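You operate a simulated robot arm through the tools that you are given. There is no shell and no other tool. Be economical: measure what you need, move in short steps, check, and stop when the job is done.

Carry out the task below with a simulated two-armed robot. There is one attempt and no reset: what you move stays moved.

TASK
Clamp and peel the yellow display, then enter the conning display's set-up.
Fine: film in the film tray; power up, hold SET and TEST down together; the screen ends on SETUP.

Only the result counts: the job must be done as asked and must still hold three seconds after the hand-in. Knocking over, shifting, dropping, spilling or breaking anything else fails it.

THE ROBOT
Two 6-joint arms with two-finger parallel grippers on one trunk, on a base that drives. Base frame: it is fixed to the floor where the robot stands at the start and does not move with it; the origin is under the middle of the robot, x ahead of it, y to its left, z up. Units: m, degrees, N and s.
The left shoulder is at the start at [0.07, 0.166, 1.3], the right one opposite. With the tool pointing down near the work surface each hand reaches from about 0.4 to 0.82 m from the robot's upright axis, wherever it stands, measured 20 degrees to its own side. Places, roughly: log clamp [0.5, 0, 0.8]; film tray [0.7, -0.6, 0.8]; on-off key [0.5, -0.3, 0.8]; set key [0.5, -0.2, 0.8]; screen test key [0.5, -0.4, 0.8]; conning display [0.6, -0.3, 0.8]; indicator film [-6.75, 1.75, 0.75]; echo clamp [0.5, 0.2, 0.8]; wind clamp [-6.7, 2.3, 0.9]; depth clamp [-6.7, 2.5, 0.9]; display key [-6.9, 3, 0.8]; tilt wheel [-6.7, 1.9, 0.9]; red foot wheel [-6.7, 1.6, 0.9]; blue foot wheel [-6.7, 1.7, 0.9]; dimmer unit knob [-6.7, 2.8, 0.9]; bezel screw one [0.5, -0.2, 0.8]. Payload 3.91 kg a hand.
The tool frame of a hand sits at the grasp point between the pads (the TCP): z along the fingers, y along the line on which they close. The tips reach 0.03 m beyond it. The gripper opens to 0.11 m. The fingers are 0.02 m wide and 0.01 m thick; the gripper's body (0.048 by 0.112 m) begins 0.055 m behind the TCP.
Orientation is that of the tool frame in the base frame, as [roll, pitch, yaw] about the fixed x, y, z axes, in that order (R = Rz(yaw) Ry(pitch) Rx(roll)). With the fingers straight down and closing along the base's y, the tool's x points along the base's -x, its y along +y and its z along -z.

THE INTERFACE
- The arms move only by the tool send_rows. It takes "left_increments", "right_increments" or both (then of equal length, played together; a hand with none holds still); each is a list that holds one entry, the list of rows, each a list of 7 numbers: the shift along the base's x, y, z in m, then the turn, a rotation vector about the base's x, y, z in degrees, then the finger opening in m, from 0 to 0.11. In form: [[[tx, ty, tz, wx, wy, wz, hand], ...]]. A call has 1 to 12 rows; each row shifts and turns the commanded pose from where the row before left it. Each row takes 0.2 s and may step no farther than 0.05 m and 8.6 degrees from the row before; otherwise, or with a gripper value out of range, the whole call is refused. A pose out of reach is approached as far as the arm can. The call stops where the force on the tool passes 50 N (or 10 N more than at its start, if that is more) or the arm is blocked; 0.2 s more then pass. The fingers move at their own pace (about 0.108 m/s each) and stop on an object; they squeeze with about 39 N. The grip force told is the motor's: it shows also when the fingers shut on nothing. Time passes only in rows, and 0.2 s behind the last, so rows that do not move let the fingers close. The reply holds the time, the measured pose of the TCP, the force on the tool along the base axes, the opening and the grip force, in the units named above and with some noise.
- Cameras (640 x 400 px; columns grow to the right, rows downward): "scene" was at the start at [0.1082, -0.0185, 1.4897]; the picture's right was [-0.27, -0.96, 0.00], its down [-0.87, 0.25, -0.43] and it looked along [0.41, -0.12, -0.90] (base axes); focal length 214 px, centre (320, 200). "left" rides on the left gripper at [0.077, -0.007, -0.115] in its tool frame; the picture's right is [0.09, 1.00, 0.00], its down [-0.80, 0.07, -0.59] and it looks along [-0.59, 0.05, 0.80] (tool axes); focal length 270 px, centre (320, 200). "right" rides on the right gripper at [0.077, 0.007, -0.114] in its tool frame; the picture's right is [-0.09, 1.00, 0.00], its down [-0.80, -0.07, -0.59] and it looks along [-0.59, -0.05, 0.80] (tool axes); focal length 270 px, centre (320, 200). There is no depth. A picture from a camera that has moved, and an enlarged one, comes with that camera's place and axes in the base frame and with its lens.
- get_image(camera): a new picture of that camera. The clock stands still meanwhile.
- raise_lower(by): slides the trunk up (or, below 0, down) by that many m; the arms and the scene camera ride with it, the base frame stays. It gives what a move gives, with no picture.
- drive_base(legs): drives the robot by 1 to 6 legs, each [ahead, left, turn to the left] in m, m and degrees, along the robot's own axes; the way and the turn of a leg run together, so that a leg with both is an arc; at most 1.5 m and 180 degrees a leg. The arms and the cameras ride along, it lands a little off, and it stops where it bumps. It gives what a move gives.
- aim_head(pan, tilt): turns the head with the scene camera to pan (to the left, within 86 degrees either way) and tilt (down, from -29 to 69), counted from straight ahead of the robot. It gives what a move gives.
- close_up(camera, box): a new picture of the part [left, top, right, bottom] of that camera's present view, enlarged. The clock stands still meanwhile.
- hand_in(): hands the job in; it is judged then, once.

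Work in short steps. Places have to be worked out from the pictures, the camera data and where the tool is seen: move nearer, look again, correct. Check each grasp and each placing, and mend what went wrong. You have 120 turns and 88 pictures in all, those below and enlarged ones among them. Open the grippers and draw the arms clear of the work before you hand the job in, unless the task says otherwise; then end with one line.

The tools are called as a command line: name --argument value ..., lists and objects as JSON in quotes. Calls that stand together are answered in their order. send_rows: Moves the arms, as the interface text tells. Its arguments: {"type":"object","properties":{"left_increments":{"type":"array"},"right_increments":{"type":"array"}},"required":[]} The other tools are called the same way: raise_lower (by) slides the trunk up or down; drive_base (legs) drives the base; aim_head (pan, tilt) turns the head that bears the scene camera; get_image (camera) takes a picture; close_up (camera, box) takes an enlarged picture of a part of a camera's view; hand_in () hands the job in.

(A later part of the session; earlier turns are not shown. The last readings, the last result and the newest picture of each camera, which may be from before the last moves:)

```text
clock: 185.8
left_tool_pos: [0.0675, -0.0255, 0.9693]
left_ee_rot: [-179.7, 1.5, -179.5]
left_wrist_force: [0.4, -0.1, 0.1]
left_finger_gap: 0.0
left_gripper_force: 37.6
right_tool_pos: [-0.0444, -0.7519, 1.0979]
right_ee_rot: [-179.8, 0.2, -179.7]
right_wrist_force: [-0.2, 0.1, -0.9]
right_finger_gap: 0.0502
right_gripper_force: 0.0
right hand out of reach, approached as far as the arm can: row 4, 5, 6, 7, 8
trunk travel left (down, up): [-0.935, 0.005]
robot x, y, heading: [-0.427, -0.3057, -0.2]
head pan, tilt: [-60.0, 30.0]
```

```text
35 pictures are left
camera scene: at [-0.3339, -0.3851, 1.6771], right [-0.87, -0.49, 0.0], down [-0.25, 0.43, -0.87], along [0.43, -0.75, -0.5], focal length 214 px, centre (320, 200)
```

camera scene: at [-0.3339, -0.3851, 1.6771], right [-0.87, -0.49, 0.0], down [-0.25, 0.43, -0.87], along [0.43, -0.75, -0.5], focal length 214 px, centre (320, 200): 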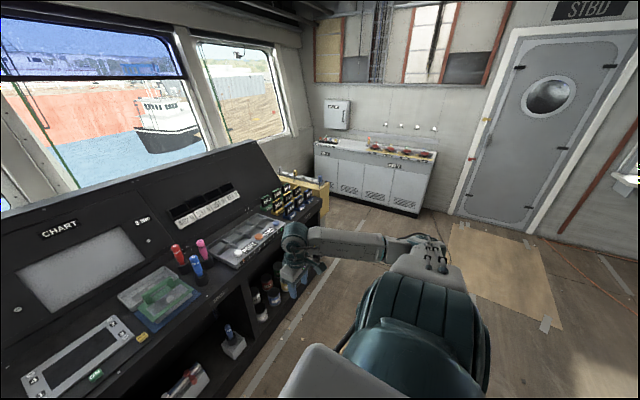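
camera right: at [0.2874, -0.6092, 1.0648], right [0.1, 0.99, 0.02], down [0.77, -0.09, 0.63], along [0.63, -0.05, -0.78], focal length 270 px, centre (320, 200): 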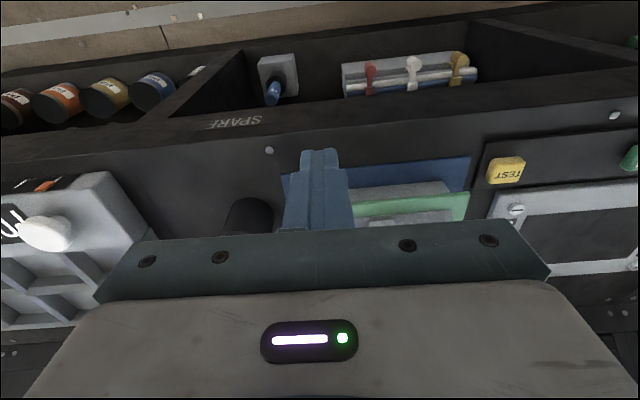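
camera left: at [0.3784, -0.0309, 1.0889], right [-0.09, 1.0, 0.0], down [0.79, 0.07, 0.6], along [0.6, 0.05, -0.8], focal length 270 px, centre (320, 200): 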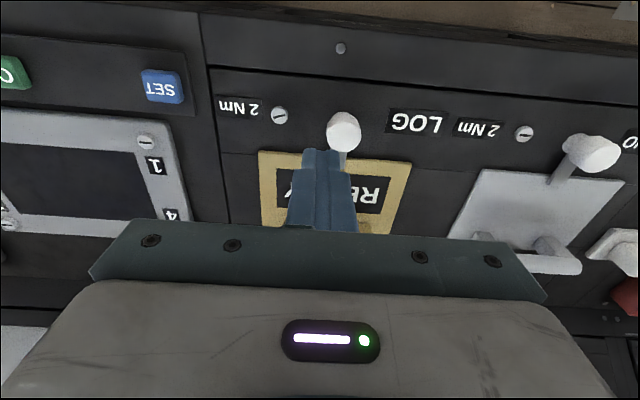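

The elbow is now going down. Continue low, then inward.

send_rows --right_increments '[[[0.003, 0, -0.049, 0, 0, 0, 0.05], [0.003, 0, -0.049, 0, 0, 0, 0.05], [0.003, 0, -0.049, 0, 0, 0, 0.05], [0.003, 0, -0.049, 0, 0, 0, 0.05], [0.003, 0, -0.049, 0, 0, 0, 0.05], [0.003, 0, -0.049, 0, 0, 0, 0.05], [0.003, 0, -0.049, 0, 0, 0, 0.05], [0.003, 0, -0.049, 0, 0, 0, 0.0]]]'

send_rows --right_increments '[[[0.01, 0.045, 0, 0, 0, 0, 0.0], [0.01, 0.045, 0, 0, 0, 0, 0.0], [0.01, 0.045, 0, 0, 0, 0, 0.0], [0.01, 0.045, 0, 0, 0, 0, 0.0], [0.01, 0.045, 0, 0, 0, 0, 0.0]]]'

```text
clock: 187.6
left_tool_pos: [0.0682, -0.0258, 0.9678]
left_ee_rot: [-179.9, 1.5, -179.6]
left_wrist_force: [-0.1, -0.3, 0.5]
left_finger_gap: 0.0002
left_gripper_force: 37.5
right_tool_pos: [-0.1167, -0.732, 0.8375]
right_ee_rot: [-179.7, 0.6, 178.9]
right_wrist_force: [0.2, -0.6, -0.2]
right_finger_gap: 0.0
right_gripper_force: 34.3
right hand out of reach, approached as far as the arm can: row 4, 5, 6, 7, 8
trunk travel left (down, up): [-0.935, 0.005]
robot x, y, heading: [-0.4269, -0.3052, -0.3]
head pan, tilt: [-60.0, 30.0]
```

```text
clock: 188.8
left_tool_pos: [0.0681, -0.0256, 0.9683]
left_ee_rot: [-179.8, 1.5, -179.5]
left_wrist_force: [-0.6, -0.6, 0.4]
left_finger_gap: 0.0
left_gripper_force: 37.1
right_tool_pos: [-0.1057, -0.6153, 0.9091]
right_ee_rot: [179.3, 0.1, 179.9]
right_wrist_force: [0.1, -0.2, 0.6]
right_finger_gap: 0.0
right_gripper_force: 37.3
right hand out of reach, approached as far as the arm can: row 1, 2, 3, 4, 5
trunk travel left (down, up): [-0.935, 0.005]
robot x, y, heading: [-0.4254, -0.3049, -0.1]
head pan, tilt: [-60.0, 30.0]
```

Flagged again; look at the arm.

get_image --camera "scene"

```text
34 pictures are left
camera scene: at [-0.3333, -0.3857, 1.6769], right [-0.87, -0.49, 0.0], down [-0.25, 0.43, -0.87], along [0.43, -0.75, -0.5], focal length 214 px, centre (320, 200)
```

scene: 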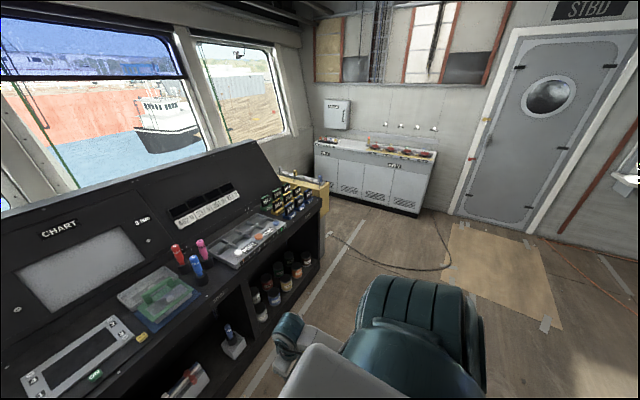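

The elbow is down now; it is simply folded too close. Extend forward to leave the limit.

send_rows --right_increments '[[[0.04, 0, -0.015, 0, 0, 0, 0.0], [0.04, 0, -0.015, 0, 0, 0, 0.0], [0.04, 0, -0.01, 0, 0, 0, 0.0], [0.04, 0, 0, 0, 0, 0, 0.0]]]'

```text
clock: 189.8
left_tool_pos: [0.0696, -0.0282, 0.9685]
left_ee_rot: [-179.8, 1.4, -179.5]
left_wrist_force: [0.2, 0.0, 0.6]
left_finger_gap: 0.0
left_gripper_force: 38.1
right_tool_pos: [-0.0057, -0.6564, 0.9367]
right_ee_rot: [179.4, 0.2, 178.8]
right_wrist_force: [0.2, 0.2, 0.1]
right_finger_gap: 0.0001
right_gripper_force: 37.7
right hand out of reach, approached as far as the arm can: row 1, 2, 3, 4
trunk travel left (down, up): [-0.935, 0.005]
robot x, y, heading: [-0.4272, -0.304, -0.1]
head pan, tilt: [-60.0, 30.0]
```

Move outward with more reach first (to ≈0.38 ahead, 0.33 out), then descend.

send_rows --right_increments '[[[0.008, -0.036, 0, 0, 0, 0, 0.0], [0.008, -0.036, 0, 0, 0, 0, 0.0], [0.008, -0.036, 0, 0, 0, 0, 0.0], [0.008, -0.036, 0, 0, 0, 0, 0.0], [0, 0, -0.04, 0, 0, 0, 0.0], [0, 0, -0.04, 0, 0, 0, 0.0]]]'

get_image --camera "scene"

```text
clock: 191.2
left_tool_pos: [0.0678, -0.027, 0.9676]
left_ee_rot: [-179.7, 1.5, -179.6]
left_wrist_force: [0.9, -0.7, 0.4]
left_finger_gap: 0.0
left_gripper_force: 37.1
right_tool_pos: [-0.0387, -0.7774, 0.9138]
right_ee_rot: [-179.9, 0.5, 179.7]
right_wrist_force: [-0.7, 0.2, 0.1]
right_finger_gap: 0.0001
right_gripper_force: 37.7
right hand out of reach, approached as far as the arm can: row 1, 2, 3, 4, 5, 6
trunk travel left (down, up): [-0.935, 0.005]
robot x, y, heading: [-0.4261, -0.3054, -0.3]
head pan, tilt: [-60.0, 30.0]
```

```text
33 pictures are left
camera scene: at [-0.3346, -0.3851, 1.6771], right [-0.87, -0.49, 0.0], down [-0.25, 0.43, -0.87], along [0.43, -0.75, -0.5], focal length 214 px, centre (320, 200)
```

scene: 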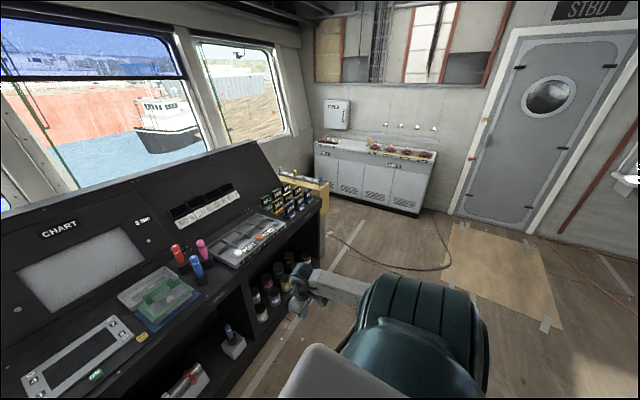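

The right is confined to its outboard sector, but with tilt it can still serve TEST; the left must then reach inward at longer reach. I test that in free space with the left: forward, down, then inward.

send_rows --left_increments '[[[0.03, -0.03, -0.02, 0, 1.5, 0, 0.0], [0.03, -0.03, -0.02, 0, 0, 0, 0.0], [0.01, -0.04, -0.02, 0, 0, 0, 0.0], [0, -0.045, -0.015, 0, 0, 0, 0.0], [0, -0.045, 0, 0, 0, 0, 0.0], [0, -0.045, 0, 0, 0, 0, 0.0]]]'

```text
clock: 192.6
left_tool_pos: [0.1362, -0.171, 0.8634]
left_ee_rot: [173.2, -0.8, -177.1]
left_wrist_force: [-1.3, -0.2, 1.1]
left_finger_gap: 0.0
left_gripper_force: 37.6
right_tool_pos: [-0.0401, -0.7762, 0.9148]
right_ee_rot: [-179.8, 0.3, 179.9]
right_wrist_force: [-0.7, 0.3, 0.7]
right_finger_gap: 0.0
right_gripper_force: 37.7
trunk travel left (down, up): [-0.935, 0.005]
robot x, y, heading: [-0.431, -0.3073, -0.4]
head pan, tilt: [-60.0, 30.0]
```

The left is physically stopped by its own body there, so both hands must be elbow-down. The right's descent was at slightly too small a radius; I go up a bit, extend outward, and descend again (and back the left out).

send_rows --left_increments '[[[0, 0.03, 0.01, -3.4, 0, -1.4, 0.0], [0, 0.03, 0.02, -3.4, 0, -1.5, 0.0], [0, 0.03, 0.02, 0, 0, 0, 0.0], [0, 0, 0.02, 0, 0, 0, 0.0], [0, 0, 0, 0, 0, 0, 0.0], [0, 0, 0, 0, 0, 0, 0.0], [0, 0, 0, 0, 0, 0, 0.0]]]' --right_increments '[[[0, 0, 0.045, 0, 0, 0, 0.0], [0, 0, 0.045, 0, 0, 0, 0.0], [0, 0, 0.045, 0, 0, 0, 0.0], [0, 0, 0.045, 0, 0, 0, 0.0], [0.02, -0.015, 0.02, 0, 0, 0, 0.0], [0.02, -0.015, 0.0, 0, 0, 0, 0.0], [0.02, -0.015, 0, 0, 0, 0, 0.0]]]'

```text
clock: 194.2
left_tool_pos: [0.1393, -0.1716, 0.9622]
left_ee_rot: [-172.9, 0.1, 177.6]
left_wrist_force: [1.1, 0.6, 0.8]
left_finger_gap: 0.0004
left_gripper_force: 37.5
right_tool_pos: [0.0235, -0.825, 1.1164]
right_ee_rot: [180.0, 0.0, -179.8]
right_wrist_force: [0.1, 0.7, -0.1]
right_finger_gap: 0.0001
right_gripper_force: 38.0
trunk travel left (down, up): [-0.935, 0.005]
robot x, y, heading: [-0.4286, -0.3051, -0.2]
head pan, tilt: [-60.0, 30.0]
```

The right moved freely. Descend from there at the larger radius (and straighten the left tool).

send_rows --left_increments '[[[0, 0.02, 0, 3.5, 0, 1.2, 0.0], [0, 0.02, 0, 3.4, 0, 1.2, 0.0], [0, 0.02, 0, 0, 0, 0, 0.0], [0, 0.02, 0, 0, 0, 0, 0.0], [0, 0, 0, 0, 0, 0, 0.0]]]' --right_increments '[[[-0.003, 0.003, -0.045, 0, 0, 0, 0.0], [-0.003, 0.003, -0.045, 0, 0, 0, 0.0], [-0.003, 0.003, -0.045, 0, 0, 0, 0.0], [-0.003, 0.003, -0.045, 0, 0, 0, 0.0], [-0.003, 0.003, -0.045, 0, 0, 0, 0.0]]]'

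get_image --camera "scene"

```text
clock: 195.4
left_tool_pos: [0.1381, -0.0914, 0.9644]
left_ee_rot: [-179.9, 0.0, 180.0]
left_wrist_force: [-0.1, 0.0, -0.1]
left_finger_gap: 0.0
left_gripper_force: 38.1
right_tool_pos: [-0.0334, -0.7906, 0.9242]
right_ee_rot: [-179.9, 0.3, 179.8]
right_wrist_force: [-0.3, -0.4, 0.4]
right_finger_gap: 0.0
right_gripper_force: 37.7
right hand out of reach, approached as far as the arm can: row 3, 4, 5
trunk travel left (down, up): [-0.935, 0.005]
robot x, y, heading: [-0.4318, -0.3078, -0.2]
head pan, tilt: [-60.0, 30.0]
```

```text
32 pictures are left
camera scene: at [-0.3344, -0.3866, 1.677], right [-0.87, -0.49, 0.0], down [-0.25, 0.43, -0.87], along [0.43, -0.75, -0.5], focal length 214 px, centre (320, 200)
```

scene: 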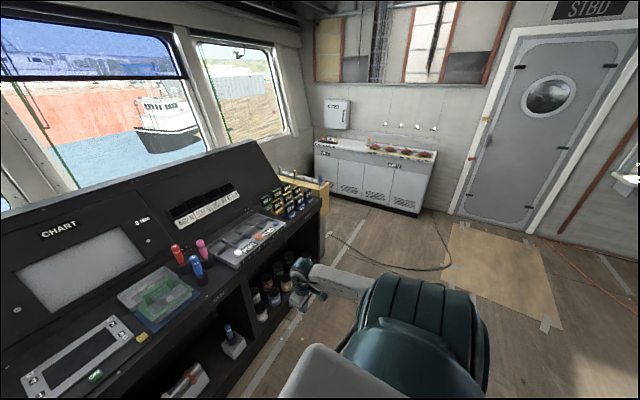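

I try tilting the tool forward-outward (keeping the wrist in place) to get off the wrist limit, then descend.

send_rows --right_increments '[[[0.018, -0.014, 0.005, -4.9, -6.3, 0, 0.0], [0.018, -0.014, 0.005, -4.9, -6.3, 0, 0.0], [0.018, -0.014, 0.005, -4.9, -6.3, 0, 0.0], [0.018, -0.014, 0.005, -4.9, -6.3, 0, 0.0], [0, 0, -0.03, 0, 0, 0, 0.0], [0, 0, -0.04, 0, 0, 0, 0.0], [0, 0, -0.04, 0, 0, 0, 0.0], [0, 0, -0.04, 0, 0, 0, 0.0]]]'

```text
clock: 197.2
left_tool_pos: [0.1367, -0.0904, 0.9651]
left_ee_rot: [-179.8, -0.1, -179.9]
left_wrist_force: [-0.3, 0.5, -0.3]
left_finger_gap: 0.0001
left_gripper_force: 38.2
right_tool_pos: [0.0076, -0.8919, 0.8407]
right_ee_rot: [-159.9, 24.8, -175.5]
right_wrist_force: [0.7, 1.1, 0.0]
right_finger_gap: 0.0
right_gripper_force: 37.7
right hand out of reach, approached as far as the arm can: row 5, 6, 7, 8
trunk travel left (down, up): [-0.935, 0.005]
robot x, y, heading: [-0.4237, -0.3068, -0.4]
head pan, tilt: [-60.0, 30.0]
```

I suspect a wrist-roll wrap. I untilt with a little lift, then test a −56° yaw followed by a descent.

send_rows --right_increments '[[[-0.005, 0.014, 0.03, 4.9, 6.3, 0, 0.0], [-0.005, 0.014, 0.03, 4.9, 6.3, 0, 0.0], [-0.005, 0.014, 0.03, 4.9, 6.3, 0, 0.0], [-0.005, 0.014, 0.03, 4.9, 6.3, 0, 0.0], [0, 0, 0, 0, 0, -8, 0.0], [0, 0, 0, 0, 0, -8, 0.0], [0, 0, 0, 0, 0, -8, 0.0], [0, 0, 0, 0, 0, -8, 0.0], [0, 0, 0, 0, 0, -8, 0.0], [0, 0, 0, 0, 0, -8, 0.0], [0, 0, 0, 0, 0, -8, 0.0]]]'

send_rows --right_increments '[[[0, 0, -0.04, 0, 0, 0, 0.0], [0, 0, -0.04, 0, 0, 0, 0.0], [0, 0, -0.04, 0, 0, 0, 0.0]]]'

```text
clock: 199.6
left_tool_pos: [0.1373, -0.0903, 0.9639]
left_ee_rot: [-179.8, 0.0, -179.9]
left_wrist_force: [0.3, -0.6, 0.0]
left_finger_gap: 0.0
left_gripper_force: 37.5
right_tool_pos: [-0.0227, -0.8324, 0.9682]
right_ee_rot: [179.9, 0.1, 124.1]
right_wrist_force: [0.1, 0.4, -0.4]
right_finger_gap: 0.0002
right_gripper_force: 37.9
right hand out of reach, approached as far as the arm can: row 1, 2
trunk travel left (down, up): [-0.935, 0.005]
robot x, y, heading: [-0.4278, -0.3051, 0.0]
head pan, tilt: [-60.0, 30.0]
```

```text
clock: 200.4
left_tool_pos: [0.1386, -0.0902, 0.9639]
left_ee_rot: [-179.9, -0.1, -179.9]
left_wrist_force: [-0.9, -0.5, 0.0]
left_finger_gap: 0.0
left_gripper_force: 37.4
right_tool_pos: [-0.0209, -0.8315, 0.8474]
right_ee_rot: [-180.0, 0.1, 124.3]
right_wrist_force: [0.0, -0.8, 0.5]
right_finger_gap: 0.0001
right_gripper_force: 37.7
trunk travel left (down, up): [-0.935, 0.005]
robot x, y, heading: [-0.4262, -0.3071, -0.3]
head pan, tilt: [-60.0, 30.0]
```

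That was it: a wrist-roll limit. With yaw ≈124° the descent is free. Continue down, yaw a bit more, then inward.

send_rows --right_increments '[[[0.005, 0, -0.04, 0, 0, -8, 0.0], [0.005, 0, -0.04, 0, 0, -8, 0.0], [0.005, 0, -0.04, 0, 0, -8, 0.0], [0.005, 0, -0.03, 0, 0, -8, 0.0]]]'

send_rows --right_increments '[[[0, 0.045, 0, 0, 0, 0, 0.0], [0, 0.045, 0, 0, 0, 0, 0.0], [0, 0.045, 0, 0, 0, 0, 0.0], [0, 0.045, 0, 0, 0, 0, 0.0], [0, 0.045, 0, 0, 0, 0, 0.0], [0, 0.045, 0, 0, 0, 0, 0.0]]]'

```text
clock: 201.4
left_tool_pos: [0.1374, -0.0917, 0.9643]
left_ee_rot: [-179.9, -0.1, -180.0]
left_wrist_force: [0.2, 0.2, -0.9]
left_finger_gap: 0.0
left_gripper_force: 38.3
right_tool_pos: [-0.0023, -0.8323, 0.6985]
right_ee_rot: [-180.0, 0.2, 92.2]
right_wrist_force: [0.2, -0.7, 1.3]
right_finger_gap: 0.0
right_gripper_force: 38.2
trunk travel left (down, up): [-0.935, 0.005]
robot x, y, heading: [-0.4286, -0.3048, -0.1]
head pan, tilt: [-60.0, 30.0]
```

```text
clock: 202.8
left_tool_pos: [0.1371, -0.0901, 0.9651]
left_ee_rot: [-179.9, -0.1, -180.0]
left_wrist_force: [-0.9, 0.0, -0.1]
left_finger_gap: 0.0001
left_gripper_force: 37.9
right_tool_pos: [-0.019, -0.6578, 0.7114]
right_ee_rot: [179.6, -2.3, 92.4]
right_wrist_force: [-0.6, -0.7, -0.1]
right_finger_gap: 0.0001
right_gripper_force: 37.7
right hand out of reach, approached as far as the arm can: row 4, 5, 6
trunk travel left (down, up): [-0.935, 0.005]
robot x, y, heading: [-0.4281, -0.3041, -0.2]
head pan, tilt: [-60.0, 30.0]
```

Flagged again near the same bearing; try more yaw in the same direction, then inward.

send_rows --right_increments '[[[0.005, -0.02, 0, 0, 0, -8, 0.0], [0.005, -0.02, 0, 0, 0, -8, 0.0], [0, 0, 0, 0, 2.3, -8, 0.0], [0, 0, 0, 0, 0, -8, 0.0], [0, 0, 0, 0, 0, -8, 0.0], [0, 0, 0, 0, 0, -8, 0.0], [0, 0, 0, 0, 0, -8, 0.0]]]'

send_rows --right_increments '[[[0.0, 0.04, 0, 0, 0, 0, 0.0], [0.0, 0.04, 0, 0, 0, 0, 0.0], [0.0, 0.04, 0, 0, 0, 0, 0.0], [0.0, 0.04, 0, 0, 0, 0, 0.0]]]'

```text
clock: 204.4
left_tool_pos: [0.1376, -0.0909, 0.9644]
left_ee_rot: [-179.9, -0.1, 180.0]
left_wrist_force: [-0.1, 0.1, -0.2]
left_finger_gap: 0.0
left_gripper_force: 37.1
right_tool_pos: [-0.0116, -0.7061, 0.7121]
right_ee_rot: [-177.8, 0.9, 36.2]
right_wrist_force: [0.1, 0.6, 0.3]
right_finger_gap: 0.0001
right_gripper_force: 37.6
right hand out of reach, approached as far as the arm can: row 1
trunk travel left (down, up): [-0.935, 0.005]
robot x, y, heading: [-0.4278, -0.3063, -0.4]
head pan, tilt: [-60.0, 30.0]
```

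```text
clock: 205.4
left_tool_pos: [0.1389, -0.089, 0.9646]
left_ee_rot: [-179.8, 0.1, 180.0]
left_wrist_force: [-0.5, -0.2, -0.4]
left_finger_gap: 0.0
left_gripper_force: 37.6
right_tool_pos: [-0.0313, -0.6435, 0.7238]
right_ee_rot: [-176.2, -0.7, 36.2]
right_wrist_force: [0.9, -0.6, 0.3]
right_finger_gap: 0.0002
right_gripper_force: 37.9
right hand out of reach, approached as far as the arm can: row 1, 2, 3, 4
trunk travel left (down, up): [-0.935, 0.005]
robot x, y, heading: [-0.4293, -0.3086, -0.2]
head pan, tilt: [-60.0, 30.0]
```

This is the base-joint limit of this branch. With the yaw lesson learned, I redo the elbow-up descent along the limit plane but with yaw ≈124°. First back up to the top.

send_rows --right_increments '[[[0, -0.014, 0.045, -3.8, 0, 0, 0.0], [0, -0.014, 0.045, 0, 0, 8, 0.0], [0, -0.014, 0.045, 0, 0, 8, 0.0], [0, -0.014, 0.045, 0, 0, 8, 0.0], [0, -0.014, 0.045, 0, 0, 8, 0.0], [0, 0, 0.047, 0, 0, 8, 0.0], [0, 0, 0.047, 0, 0, 8, 0.0], [0, 0, 0.047, 0, 0, 8, 0.0], [0, 0.012, 0.046, 0, 0, 8, 0.0], [0, 0.012, 0.046, 0, 0, 8, 0.0], [0, 0.012, 0.046, 0, 0, 8, 0.0], [0, 0.012, 0.046, 0, 0, 8, 0.0]]]'

send_rows --right_increments '[[[-0.005, 0.012, 0.045, 0, 0, 0, 0.0], [-0.005, 0.012, 0.045, 0, 0, 0, 0.0], [-0.005, 0.012, 0.045, 0, 0, 0, 0.0], [-0.005, 0.012, 0.03, 0, 0, 0, 0.0]]]'

get_image --camera "scene"

```text
clock: 208.0
left_tool_pos: [0.1368, -0.0903, 0.9659]
left_ee_rot: [-179.9, 0.0, 180.0]
left_wrist_force: [-0.6, 0.6, 1.0]
left_finger_gap: 0.0001
left_gripper_force: 37.4
right_tool_pos: [-0.0578, -0.7137, 1.2773]
right_ee_rot: [178.9, 3.1, 124.3]
right_wrist_force: [-0.1, -0.2, -0.3]
right_finger_gap: 0.0
right_gripper_force: 37.9
right hand out of reach, approached as far as the arm can: row 1, 10, 11, 12
trunk travel left (down, up): [-0.935, 0.005]
robot x, y, heading: [-0.4306, -0.3055, -0.2]
head pan, tilt: [-60.0, 30.0]
```

```text
clock: 209.0
left_tool_pos: [0.1377, -0.0905, 0.9656]
left_ee_rot: [-180.0, 0.1, 180.0]
left_wrist_force: [0.8, 0.1, 0.1]
left_finger_gap: 0.0001
left_gripper_force: 37.3
right_tool_pos: [-0.1252, -0.7158, 1.4183]
right_ee_rot: [179.1, 3.0, 124.2]
right_wrist_force: [0.6, -1.1, -0.1]
right_finger_gap: 0.0001
right_gripper_force: 37.3
right hand out of reach, approached as far as the arm can: row 1, 2, 3, 4
trunk travel left (down, up): [-0.935, 0.005]
robot x, y, heading: [-0.4286, -0.3114, -0.2]
head pan, tilt: [-60.0, 30.0]
```

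```text
31 pictures are left
camera scene: at [-0.335, -0.3859, 1.6769], right [-0.87, -0.49, 0.0], down [-0.25, 0.43, -0.87], along [0.43, -0.75, -0.5], focal length 214 px, centre (320, 200)
```

scene: 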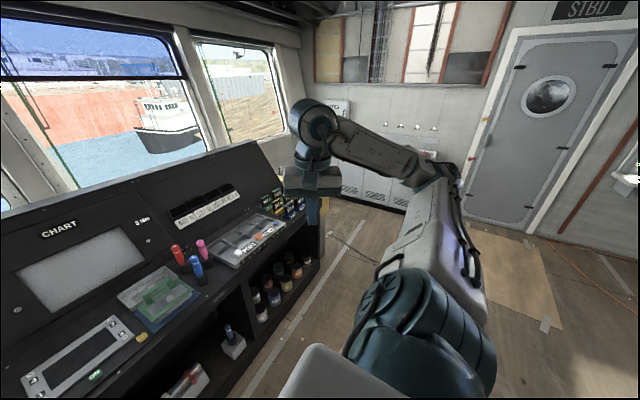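

The shoulder looks flipped now. I descend along the proven path, returning yaw to 180°.

send_rows --right_increments '[[[0.01, -0.02, -0.04, 0, 0, 7, 0.0], [0.01, -0.02, -0.044, 0, 0, 7, 0.0], [0.01, -0.02, -0.044, 0, 0, 7, 0.0], [0.01, -0.02, -0.044, 0, 0, 7, 0.0], [0.01, -0.01, -0.044, 0, 0, 7, 0.0], [0.01, 0, -0.044, 0, 0, 7, 0.0], [0.01, 0, -0.044, 0, 0, 7, 0.0], [0.01, 0, -0.044, 0, 0, 7, 0.0]]]'

get_image --camera "scene"

```text
clock: 210.8
left_tool_pos: [0.1418, -0.0904, 0.962]
left_ee_rot: [-179.9, -0.3, 179.9]
left_wrist_force: [-0.1, -0.6, 0.2]
left_finger_gap: 0.0
left_gripper_force: 37.9
right_tool_pos: [0.0053, -0.7403, 1.0721]
right_ee_rot: [179.0, 2.9, -179.7]
right_wrist_force: [0.6, -0.9, -0.7]
right_finger_gap: 0.0
right_gripper_force: 37.7
right hand out of reach, approached as far as the arm can: row 1, 2, 3, 4
trunk travel left (down, up): [-0.935, 0.005]
robot x, y, heading: [-0.428, -0.3061, -0.5]
head pan, tilt: [-60.0, 30.0]
```

```text
30 pictures are left
camera scene: at [-0.328, -0.3847, 1.6766], right [-0.87, -0.49, 0.0], down [-0.25, 0.43, -0.87], along [0.43, -0.75, -0.5], focal length 214 px, centre (320, 200)
```

scene: 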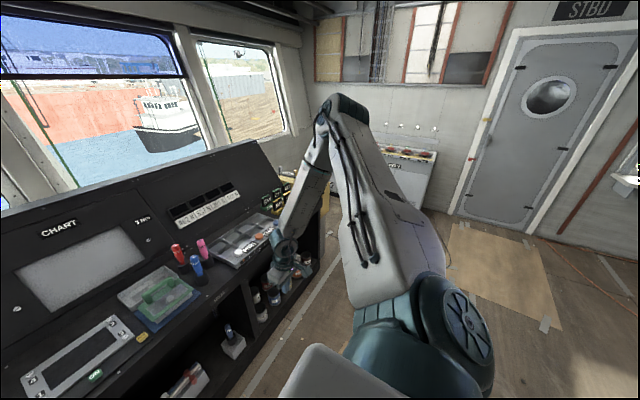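

Elbow-up again but free here. Now descend near this plane while yawing back toward 124°, so the wrist roll doesn't limit.

send_rows --right_increments '[[[0.003, 0, -0.01, 0, 0, -8, 0.0], [0.003, 0, -0.01, 0, 0, -8, 0.0], [0.003, 0, -0.01, 0, 0, -8, 0.0], [0.003, 0, -0.01, 0, 0, -8, 0.0], [0.003, 0, -0.02, 0, 0, -8, 0.0], [0.003, 0, -0.04, 0, 0, -8, 0.0], [0.003, 0, -0.04, 0, 0, -8, 0.0], [0, 0, -0.04, 0, 0, 0, 0.0], [0, 0, -0.04, 0, 0, 0, 0.0], [0, 0, -0.04, 0, 0, 0, 0.0], [0, 0, -0.04, 0, 0, 0, 0.0]]]'

get_image --camera "scene"

```text
clock: 213.2
left_tool_pos: [0.1379, -0.0902, 0.9661]
left_ee_rot: [-179.9, 0.0, -179.9]
left_wrist_force: [-0.4, 0.0, 0.3]
left_finger_gap: 0.0
left_gripper_force: 38.2
right_tool_pos: [-0.0124, -0.7771, 0.9991]
right_ee_rot: [179.1, 2.9, 124.2]
right_wrist_force: [0.6, -0.6, 0.6]
right_finger_gap: 0.0001
right_gripper_force: 38.4
right hand out of reach, approached as far as the arm can: row 6, 7, 8, 9, 10, 11
trunk travel left (down, up): [-0.935, 0.005]
robot x, y, heading: [-0.4249, -0.3052, -0.3]
head pan, tilt: [-60.0, 30.0]
```

```text
29 pictures are left
camera scene: at [-0.3337, -0.3868, 1.6769], right [-0.87, -0.49, 0.0], down [-0.25, 0.43, -0.87], along [0.43, -0.75, -0.5], focal length 214 px, centre (320, 200)
```

scene: 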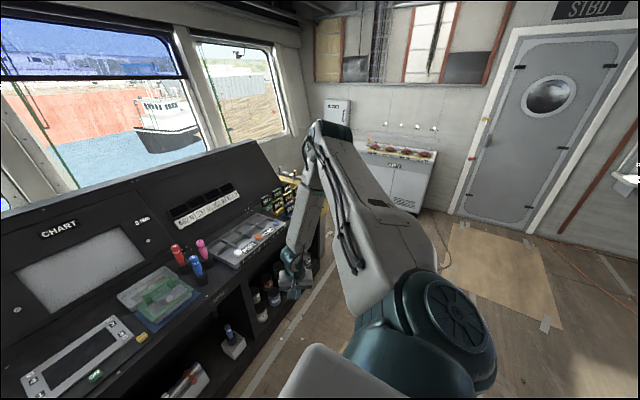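

Elbow-up won't pass. Fallback: the right hand in its elbow-down branch with a ~50° inward tilt reaches TEST while the left, tilted slightly, takes SET. First return the right to the sideways pose, now with the relaxed yaw.

send_rows --right_increments '[[[-0.006, 0.0115, 0.04, 0, 0, 0, 0.0], [-0.006, 0.0115, 0.04, 0, 0, 0, 0.0], [-0.006, 0.0115, 0.04, 0, 0, 0, 0.0], [-0.006, 0.0115, 0.04, 0, 0, 0, 0.0], [-0.006, 0.0115, 0.04, 0, 0, 0, 0.0], [-0.006, 0.0115, 0.04, 0, 0, 0, 0.0], [-0.006, 0.0115, 0.04, 0, 0, 0, 0.0], [-0.006, 0.0115, 0.04, 0, 0, 0, 0.0], [-0.006, 0.0115, 0.04, 0, 0, 0, 0.0], [-0.006, 0.0115, 0.04, 0, 0, 0, 0.0], [-0.006, 0.0115, 0.04, 0, 0, 0, 0.0]]]'

send_rows --right_increments '[[[0.006, -0.024, -0.027, 0, 0, 0, 0.0], [0.006, -0.024, -0.027, 0, 0, 0, 0.0], [0.006, -0.024, -0.027, 0, 0, 0, 0.0], [0.006, -0.024, -0.027, 0, 0, 0, 0.0], [-0.012, -0.022, -0.01, 0, 0, 0, 0.0], [-0.012, -0.022, -0.02, 0, 0, 0, 0.0], [-0.012, -0.022, -0.03, 0, 0, 0, 0.0], [0, 0, -0.045, 0, 0, 0, 0.0], [0.01, 0, -0.045, 0, 0, 0, 0.0], [0.01, 0, -0.045, 0, 0, 0, 0.0]]]'

get_image --camera "scene"

```text
clock: 215.6
left_tool_pos: [0.1363, -0.0879, 0.9653]
left_ee_rot: [-179.7, 0.1, 180.0]
left_wrist_force: [0.0, -0.7, -0.4]
left_finger_gap: 0.0
left_gripper_force: 36.7
right_tool_pos: [-0.0834, -0.6506, 1.4399]
right_ee_rot: [179.1, 3.2, 124.2]
right_wrist_force: [0.3, -0.4, 0.4]
right_finger_gap: 0.0
right_gripper_force: 37.9
trunk travel left (down, up): [-0.935, 0.005]
robot x, y, heading: [-0.4229, -0.3047, -0.5]
head pan, tilt: [-60.0, 30.0]
```

```text
clock: 217.8
left_tool_pos: [0.1391, -0.0908, 0.9639]
left_ee_rot: [-179.9, -0.2, -180.0]
left_wrist_force: [-0.2, 0.8, 0.4]
left_finger_gap: 0.0001
left_gripper_force: 37.5
right_tool_pos: [-0.0244, -0.7437, 1.1745]
right_ee_rot: [179.2, 3.0, 124.3]
right_wrist_force: [-0.7, -0.1, 0.5]
right_finger_gap: 0.0
right_gripper_force: 37.8
right hand out of reach, approached as far as the arm can: row 5, 6, 7
trunk travel left (down, up): [-0.935, 0.005]
robot x, y, heading: [-0.4291, -0.3044, -0.1]
head pan, tilt: [-60.0, 30.0]
```

```text
28 pictures are left
camera scene: at [-0.331, -0.3874, 1.6768], right [-0.87, -0.49, 0.0], down [-0.25, 0.44, -0.87], along [0.43, -0.75, -0.5], focal length 214 px, centre (320, 200)
```

scene: 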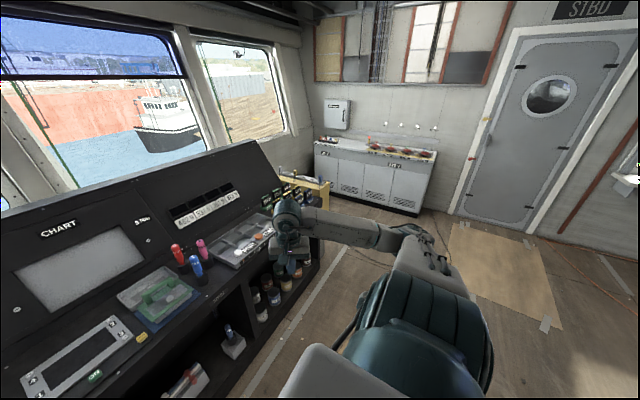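

Elbow sideways/down with yaw 124. Continue low.

send_rows --right_increments '[[[0.006, -0.005, -0.045, 0, 0, 0, 0.0], [0.006, -0.005, -0.045, 0, 0, 0, 0.0], [0.003, -0.005, -0.045, 0, 0, 0, 0.0], [0, 0, -0.047, 0, 0, 0, 0.0], [0, 0, -0.047, 0, 0, 0, 0.0], [0, 0, -0.047, 0, 0, -8, 0.0], [0, 0, -0.047, 0, 0, -8, 0.0], [0, 0, -0.047, 0, 0, -8, 0.0], [0, 0, -0.047, 0, 0, -8, 0.0]]]'

send_rows --right_increments '[[[0.015, 0.04, 0, 0, 0, 0, 0.0], [0.015, 0.04, 0, 0, 0, 0, 0.0], [0.01, 0.03, 0, 0, 0, 0, 0.0]]]'

get_image --camera "scene"

```text
clock: 219.8
left_tool_pos: [0.1379, -0.0916, 0.9632]
left_ee_rot: [-179.9, -0.2, -180.0]
left_wrist_force: [0.2, -0.3, 0.6]
left_finger_gap: 0.0002
left_gripper_force: 37.0
right_tool_pos: [-0.012, -0.7579, 0.7582]
right_ee_rot: [179.2, 3.1, 92.2]
right_wrist_force: [0.0, -0.7, 1.1]
right_finger_gap: 0.0001
right_gripper_force: 38.1
trunk travel left (down, up): [-0.935, 0.005]
robot x, y, heading: [-0.4311, -0.3056, -0.4]
head pan, tilt: [-60.0, 30.0]
```

```text
clock: 220.6
left_tool_pos: [0.1382, -0.0908, 0.9647]
left_ee_rot: [-179.9, 0.0, 180.0]
left_wrist_force: [-0.6, 0.7, -0.6]
left_finger_gap: 0.0
left_gripper_force: 37.6
right_tool_pos: [0.0124, -0.7014, 0.7721]
right_ee_rot: [178.9, 1.4, 92.2]
right_wrist_force: [-0.1, 0.6, -0.4]
right_finger_gap: 0.0
right_gripper_force: 37.9
right hand out of reach, approached as far as the arm can: row 2, 3
trunk travel left (down, up): [-0.935, 0.005]
robot x, y, heading: [-0.4276, -0.3066, -0.2]
head pan, tilt: [-60.0, 30.0]
```

```text
27 pictures are left
camera scene: at [-0.3343, -0.3875, 1.6769], right [-0.87, -0.49, 0.0], down [-0.25, 0.44, -0.87], along [0.43, -0.75, -0.5], focal length 214 px, centre (320, 200)
```

scene: 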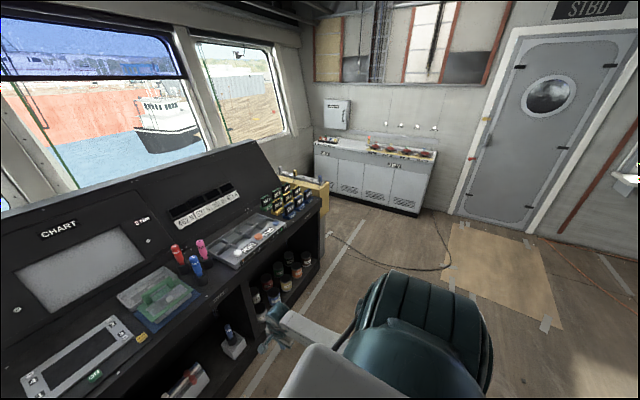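

Descent was entirely free now. For the inward part I try yaw back the other way (toward 160°).

send_rows --right_increments '[[[0, -0.03, -0.02, 0, 0, 8, 0.0], [0, -0.01, -0.02, 0, 0, 8, 0.0], [0, 0, 0, 0, 0, 8, 0.0], [0, 0, 0, 0, 0, 8, 0.0], [0, 0, 0, 0, 0, 8, 0.0], [0, 0, 0, 0, 0, 8, 0.0], [0, 0, 0, 0, 0, 8, 0.0], [0, 0, 0, 0, 0, 8, 0.0]]]'

send_rows --right_increments '[[[0.0, 0.04, 0, 0, 0, 0, 0.0], [0.0, 0.04, 0, 0, 0, 0, 0.0], [0.0, 0.04, 0, 0, 0, 0, 0.0], [0, 0.04, 0, 0, 0, 0, 0]]]'

```text
clock: 222.4
left_tool_pos: [0.1374, -0.0907, 0.9647]
left_ee_rot: [-179.9, 0.0, 180.0]
left_wrist_force: [0.6, 0.7, 0.1]
left_finger_gap: 0.0
left_gripper_force: 37.7
right_tool_pos: [0.0126, -0.7407, 0.7339]
right_ee_rot: [179.1, 3.0, 156.4]
right_wrist_force: [-0.2, -0.7, 0.7]
right_finger_gap: 0.0
right_gripper_force: 37.4
trunk travel left (down, up): [-0.935, 0.005]
robot x, y, heading: [-0.4262, -0.3058, -0.4]
head pan, tilt: [-60.0, 30.0]
```

```text
clock: 223.4
left_tool_pos: [0.1377, -0.0907, 0.9649]
left_ee_rot: [-179.9, 0.1, 180.0]
left_wrist_force: [1.1, -0.4, 1.2]
left_finger_gap: 0.0
left_gripper_force: 38.0
right_tool_pos: [-0.0026, -0.6616, 0.7444]
right_ee_rot: [177.1, 2.5, 156.2]
right_wrist_force: [-0.6, -0.3, 0.0]
right_finger_gap: 0.0
right_gripper_force: 37.8
right hand out of reach, approached as far as the arm can: row 2, 3, 4
trunk travel left (down, up): [-0.935, 0.005]
robot x, y, heading: [-0.4268, -0.307, -0.3]
head pan, tilt: [-60.0, 30.0]
```

Confirmed base-joint limit; use the tilt. I tilt the right tool ~50° inward-forward about its wrist and raise it to hover height.

send_rows --right_increments '[[[0.01, 0.017, 0.01, 7.33, -3.92, 0, 0.0], [0.01, 0.017, 0.01, 7.33, -3.92, 0, 0.0], [0.01, 0.018, 0.01, 7.33, -3.92, 0, 0.0], [0.01, 0.018, 0.01, 7.33, -3.92, 0, 0.0], [0.01, 0.018, 0.01, 7.33, -3.92, 0, 0.0], [0.01, 0.018, 0.01, 7.33, -3.92, 0, 0.0], [0, 0, 0.035, 0, 0, 0, 0.0], [0, 0, 0.035, 0, 0, 0, 0.0], [0, 0, 0.035, 0, 0, 0, 0.0]]]'

```text
clock: 225.4
left_tool_pos: [0.138, -0.0901, 0.9651]
left_ee_rot: [-179.9, 0.0, 180.0]
left_wrist_force: [0.2, 0.4, 0.2]
left_finger_gap: 0.0002
left_gripper_force: 37.5
right_tool_pos: [0.0525, -0.5411, 0.9584]
right_ee_rot: [129.3, 5.4, 152.5]
right_wrist_force: [0.2, 0.4, -0.4]
right_finger_gap: 0.0001
right_gripper_force: 37.0
right hand out of reach, approached as far as the arm can: row 5, 6
trunk travel left (down, up): [-0.935, 0.005]
robot x, y, heading: [-0.4261, -0.3062, -0.5]
head pan, tilt: [-60.0, 30.0]
```

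Right tip is now at ≈(0.491,-0.215) relative to the robot. Drive so that it comes over TEST.

drive_base --legs '[[0, 0.087, 0.4], [0.39, 0, 0]]'

aim_head --pan 0 --tilt 58

close_up --camera "scene" --box '[200, 120, 440, 280]'

get_image --camera "left"

get_image --camera "right"

```text
clock: 228.5
left_tool_pos: [0.5276, 0.0002, 0.9653]
left_ee_rot: [-179.9, 0.0, -179.6]
left_wrist_force: [-0.3, 0.3, 0.0]
left_finger_gap: 0.0001
left_gripper_force: 38.2
right_tool_pos: [0.4433, -0.4511, 0.9564]
right_ee_rot: [129.1, 5.3, 152.7]
right_wrist_force: [-0.3, 0.5, 0.6]
right_finger_gap: 0.0
right_gripper_force: 37.5
trunk travel left (down, up): [-0.935, 0.005]
robot x, y, heading: [-0.0383, -0.2221, 0.2]
head pan, tilt: [-60.0, 30.0]
```

```text
clock: 229.8
left_tool_pos: [0.5286, -0.0003, 0.965]
left_ee_rot: [-179.9, -0.2, -179.6]
left_wrist_force: [-0.4, -0.9, -0.3]
left_finger_gap: 0.0001
left_gripper_force: 37.8
right_tool_pos: [0.4443, -0.4511, 0.9567]
right_ee_rot: [129.3, 5.3, 152.8]
right_wrist_force: [0.0, -0.3, 0.4]
right_finger_gap: 0.0
right_gripper_force: 37.7
trunk travel left (down, up): [-0.935, 0.005]
robot x, y, heading: [-0.0346, -0.2199, 0.1]
head pan, tilt: [0.0, 58.0]
```

```text
2.50 times, centred on (320, 200) of scene
camera zoom: at [0.0827, -0.2202, 1.6372], right [0.0, -1.0, 0.0], down [-0.85, 0.0, -0.53], along [0.53, 0.0, -0.85], focal length 536 px, centre (320, 200)
```

zoom: 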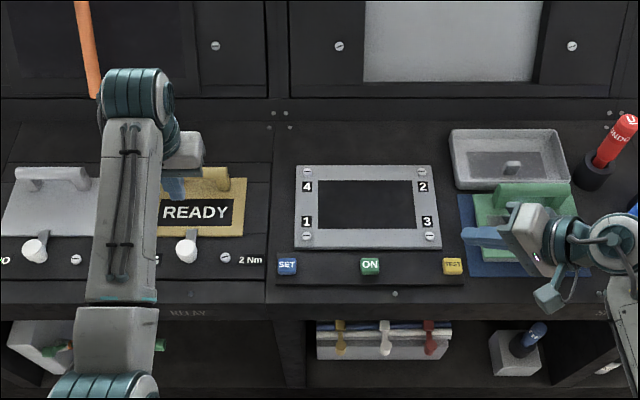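

```text
25 pictures are left
camera left: at [0.4516, -0.0081, 1.0787], right [-0.09, 1.0, 0.0], down [0.8, 0.08, 0.59], along [0.59, 0.05, -0.8], focal length 270 px, centre (320, 200)
```

left: 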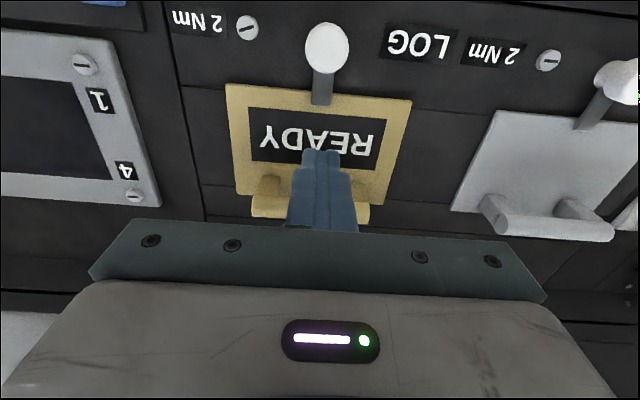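

```text
24 pictures are left
camera right: at [0.3327, -0.4875, 1.0264], right [0.3, 0.55, 0.78], down [0.45, -0.8, 0.39], along [0.84, 0.23, -0.49], focal length 270 px, centre (320, 200)
```

right: 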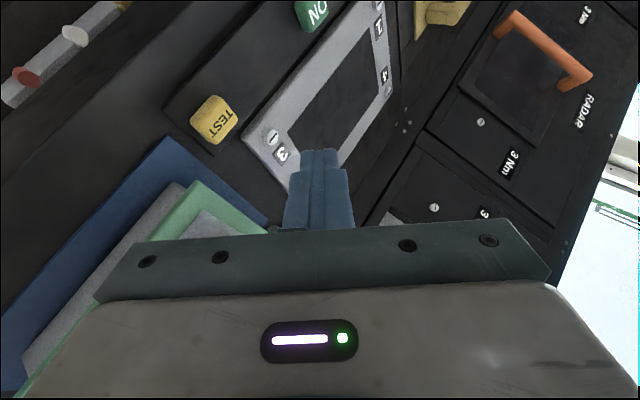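

Keys confirmed: SET y≈-0.166, ON -0.3025, TEST -0.439, x≈0.459; the right tip is right above TEST. I drive 0.134 m left to bring it over ON, and press ON briefly.

drive_base --legs '[[0, 0.1345, 0]]'

get_image --camera "right"

```text
clock: 231.1
left_tool_pos: [0.5284, 0.1309, 0.9642]
left_ee_rot: [180.0, 0.0, -179.6]
left_wrist_force: [-0.3, -0.1, -0.6]
left_finger_gap: 0.0001
left_gripper_force: 37.3
right_tool_pos: [0.4456, -0.319, 0.9565]
right_ee_rot: [129.1, 5.3, 152.7]
right_wrist_force: [-0.4, 0.6, 0.2]
right_finger_gap: 0.0002
right_gripper_force: 37.5
trunk travel left (down, up): [-0.935, 0.005]
robot x, y, heading: [-0.0364, -0.0824, 0.1]
head pan, tilt: [0.0, 58.0]
```

```text
23 pictures are left
camera right: at [0.3327, -0.3557, 1.0258], right [0.3, 0.55, 0.78], down [0.45, -0.8, 0.39], along [0.84, 0.23, -0.49], focal length 270 px, centre (320, 200)
```

right: 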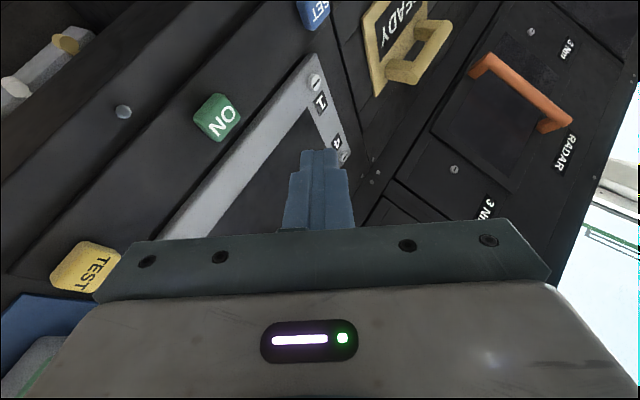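

The tip is over ON. Press down and back up, then look at the screen.

send_rows --right_increments '[[[0.003, 0.002, -0.03, 0, 0, 0, 0.0], [0, 0, -0.03, 0, 0, 0, 0.0], [0, 0, -0.03, 0, 0, 0, 0.0], [0, 0, -0.006, 0, 0, 0, 0.0], [0, 0, -0.005, 0, 0, 0, 0.0], [0, 0, -0.004, 0, 0, 0, 0.0]]]'

close_up --camera "scene" --box '[280, 130, 500, 270]'

```text
clock: 232.5
left_tool_pos: [0.5254, 0.1338, 0.9668]
left_ee_rot: [-179.9, 0.1, -179.6]
left_wrist_force: [-0.4, 0.5, -0.5]
left_finger_gap: 0.0004
left_gripper_force: 37.6
right_tool_pos: [0.4483, -0.3142, 0.8585]
right_ee_rot: [129.2, 5.5, 152.4]
right_wrist_force: [2.3, -3.2, 30.4]
right_finger_gap: 0.0
right_gripper_force: 36.9
trunk travel left (down, up): [-0.935, 0.005]
robot x, y, heading: [-0.0408, -0.0887, 0.1]
head pan, tilt: [0.0, 58.0]
```

```text
2.86 times, centred on (390, 200) of scene
camera zoom: at [0.0781, -0.0853, 1.6379], right [0.0, -1.0, 0.0], down [-0.85, 0.0, -0.53], along [0.53, 0.0, -0.85], focal length 613 px, centre (120, 200)
```

zoom: 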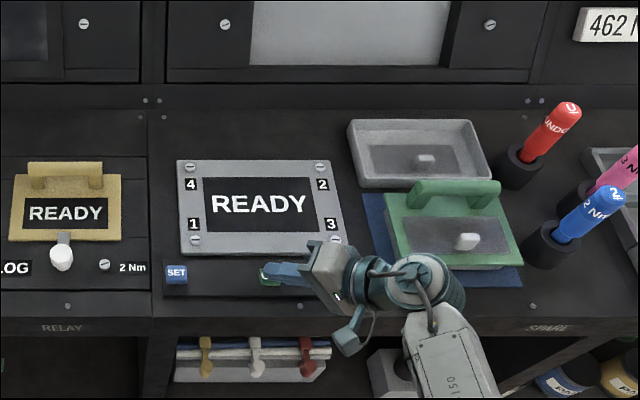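

The screen shows READY: powered on. Raise the right, drive back so it's over TEST, and bring the left over SET with a 40° inward tilt.

send_rows --right_increments '[[[0, 0, 0.03, 0, 0, 0, 0.0], [0, 0, 0.03, 0, 0, 0, 0.0], [-0.003, -0.002, 0.045, 0, 0, 0, 0.0]]]'

drive_base --legs '[[0, -0.1345, 0]]'

send_rows --left_increments '[[[-0.0115, -0.025, -0.004, -6.7, 0, 0, 0.0], [-0.0115, -0.025, -0.004, -6.7, 0, 0, 0.0], [-0.0115, -0.025, -0.004, -6.7, 0, 0, 0.0], [-0.0115, -0.025, -0.004, -6.7, 0, 0, 0.0], [-0.0115, -0.025, -0.004, -6.7, 0, 0, 0.0], [-0.0115, -0.025, -0.004, -6.5, 0, 0, 0.0]]]'

get_image --camera "left"

close_up --camera "scene" --box '[220, 130, 440, 270]'

```text
clock: 233.3
left_tool_pos: [0.528, 0.1328, 0.9652]
left_ee_rot: [-179.8, 0.0, -179.5]
left_wrist_force: [0.0, -0.9, 0.4]
left_finger_gap: 0.0
left_gripper_force: 37.6
right_tool_pos: [0.4456, -0.3165, 0.9569]
right_ee_rot: [129.3, 5.2, 152.7]
right_wrist_force: [-0.1, 0.4, 0.5]
right_finger_gap: 0.0
right_gripper_force: 38.1
trunk travel left (down, up): [-0.935, 0.005]
robot x, y, heading: [-0.0341, -0.0854, 0.0]
head pan, tilt: [0.0, 58.0]
```

```text
clock: 234.6
left_tool_pos: [0.5282, 0.0014, 0.9634]
left_ee_rot: [-179.9, -0.1, -179.6]
left_wrist_force: [0.2, 0.3, 0.3]
left_finger_gap: 0.0
left_gripper_force: 37.9
right_tool_pos: [0.4459, -0.448, 0.9574]
right_ee_rot: [129.4, 5.3, 152.7]
right_wrist_force: [-0.3, 0.3, 0.2]
right_finger_gap: 0.0
right_gripper_force: 37.2
trunk travel left (down, up): [-0.935, 0.005]
robot x, y, heading: [-0.0343, -0.2189, -0.1]
head pan, tilt: [0.0, 58.0]
```

```text
clock: 236.0
left_tool_pos: [0.4585, -0.1499, 0.9389]
left_ee_rot: [-139.8, -0.2, -179.8]
left_wrist_force: [0.2, 0.0, 0.0]
left_finger_gap: 0.0
left_gripper_force: 37.5
right_tool_pos: [0.4464, -0.4492, 0.9566]
right_ee_rot: [129.0, 5.3, 152.7]
right_wrist_force: [-0.6, -0.4, -0.1]
right_finger_gap: 0.0
right_gripper_force: 37.9
trunk travel left (down, up): [-0.935, 0.005]
robot x, y, heading: [-0.0364, -0.2151, 0.1]
head pan, tilt: [0.0, 58.0]
```

```text
21 pictures are left
camera left: at [0.381, -0.0821, 1.032], right [-0.1, 0.76, -0.64], down [0.8, 0.44, 0.4], along [0.59, -0.48, -0.65], focal length 270 px, centre (320, 200)
```

left: 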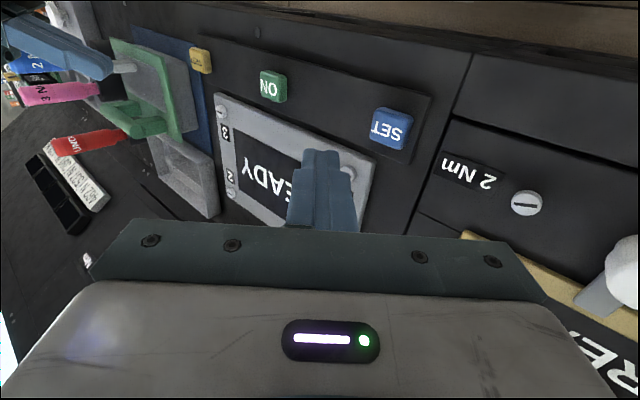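

```text
2.86 times, centred on (330, 200) of scene
camera zoom: at [0.082, -0.2205, 1.6372], right [0.0, -1.0, 0.0], down [-0.85, 0.0, -0.53], along [0.53, 0.0, -0.85], focal length 613 px, centre (291, 200)
```

zoom: 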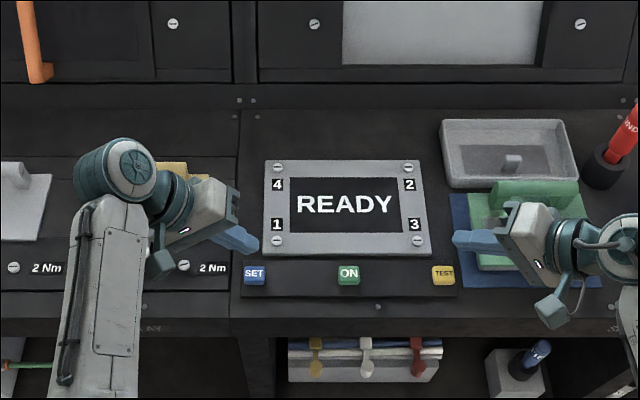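

Both tips are well placed. Lower both together, press and hold.

send_rows --left_increments '[[[0, -0.003, -0.025, 0, 0, 0, 0.0], [0, 0, -0.025, 0, 0, 0, 0.0], [0, 0, -0.018, 0, 0, 0, 0.0], [0, 0, -0.006, 0, 0, 0, 0.0], [0, 0, -0.005, 0, 0, 0, 0.0], [0, 0, -0.004, 0, 0, 0, 0.0], [0, 0, 0, 0, 0, 0, 0.0], [0, 0, 0, 0, 0, 0, 0.0], [0, 0, 0, 0, 0, 0, 0.0], [0, 0, 0, 0, 0, 0, 0.0], [0, 0, 0, 0, 0, 0, 0.0], [0, 0, 0, 0, 0, 0, 0.0]]]' --right_increments '[[[0.001, -0.003, -0.03, 0, 0, 0, 0.0], [0, 0, -0.03, 0, 0, 0, 0.0], [0, 0, -0.03, 0, 0, 0, 0.0], [0, 0, -0.004, 0, 0, 0, 0.0], [0, 0, -0.005, 0, 0, 0, 0.0], [0, 0, -0.005, 0, 0, 0, 0.0], [0, 0, 0, 0, 0, 0, 0.0], [0, 0, 0, 0, 0, 0, 0.0], [0, 0, 0, 0, 0, 0, 0.0], [0, 0, 0, 0, 0, 0, 0.0], [0, 0, 0, 0, 0, 0, 0.0], [0, 0, 0, 0, 0, 0, 0.0]]]'

close_up --camera "scene" --box '[220, 130, 440, 270]'

```text
clock: 238.6
left_tool_pos: [0.4571, -0.1515, 0.8596]
left_ee_rot: [-139.8, 0.1, -179.7]
left_wrist_force: [5.1, -1.6, 35.6]
left_finger_gap: 0.0
left_gripper_force: 37.2
right_tool_pos: [0.4452, -0.4504, 0.8581]
right_ee_rot: [129.1, 5.4, 152.5]
right_wrist_force: [4.4, 1.8, 22.9]
right_finger_gap: 0.0
right_gripper_force: 37.6
trunk travel left (down, up): [-0.935, 0.005]
robot x, y, heading: [-0.0349, -0.2163, -0.1]
head pan, tilt: [0.0, 58.0]
```

```text
2.86 times, centred on (330, 200) of scene
camera zoom: at [0.0761, -0.2185, 1.6378], right [0.0, -1.0, 0.0], down [-0.85, 0.0, -0.53], along [0.53, 0.0, -0.85], focal length 613 px, centre (291, 200)
```

zoom: 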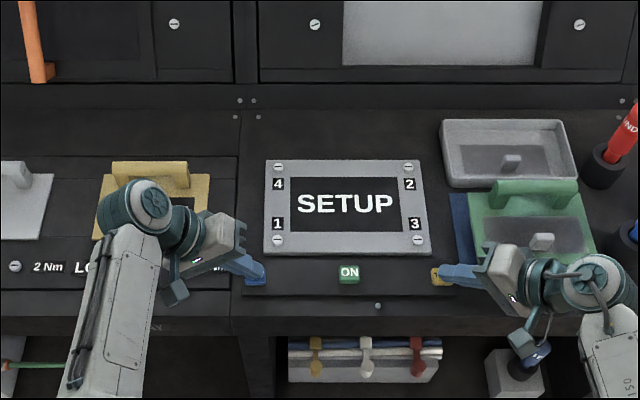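

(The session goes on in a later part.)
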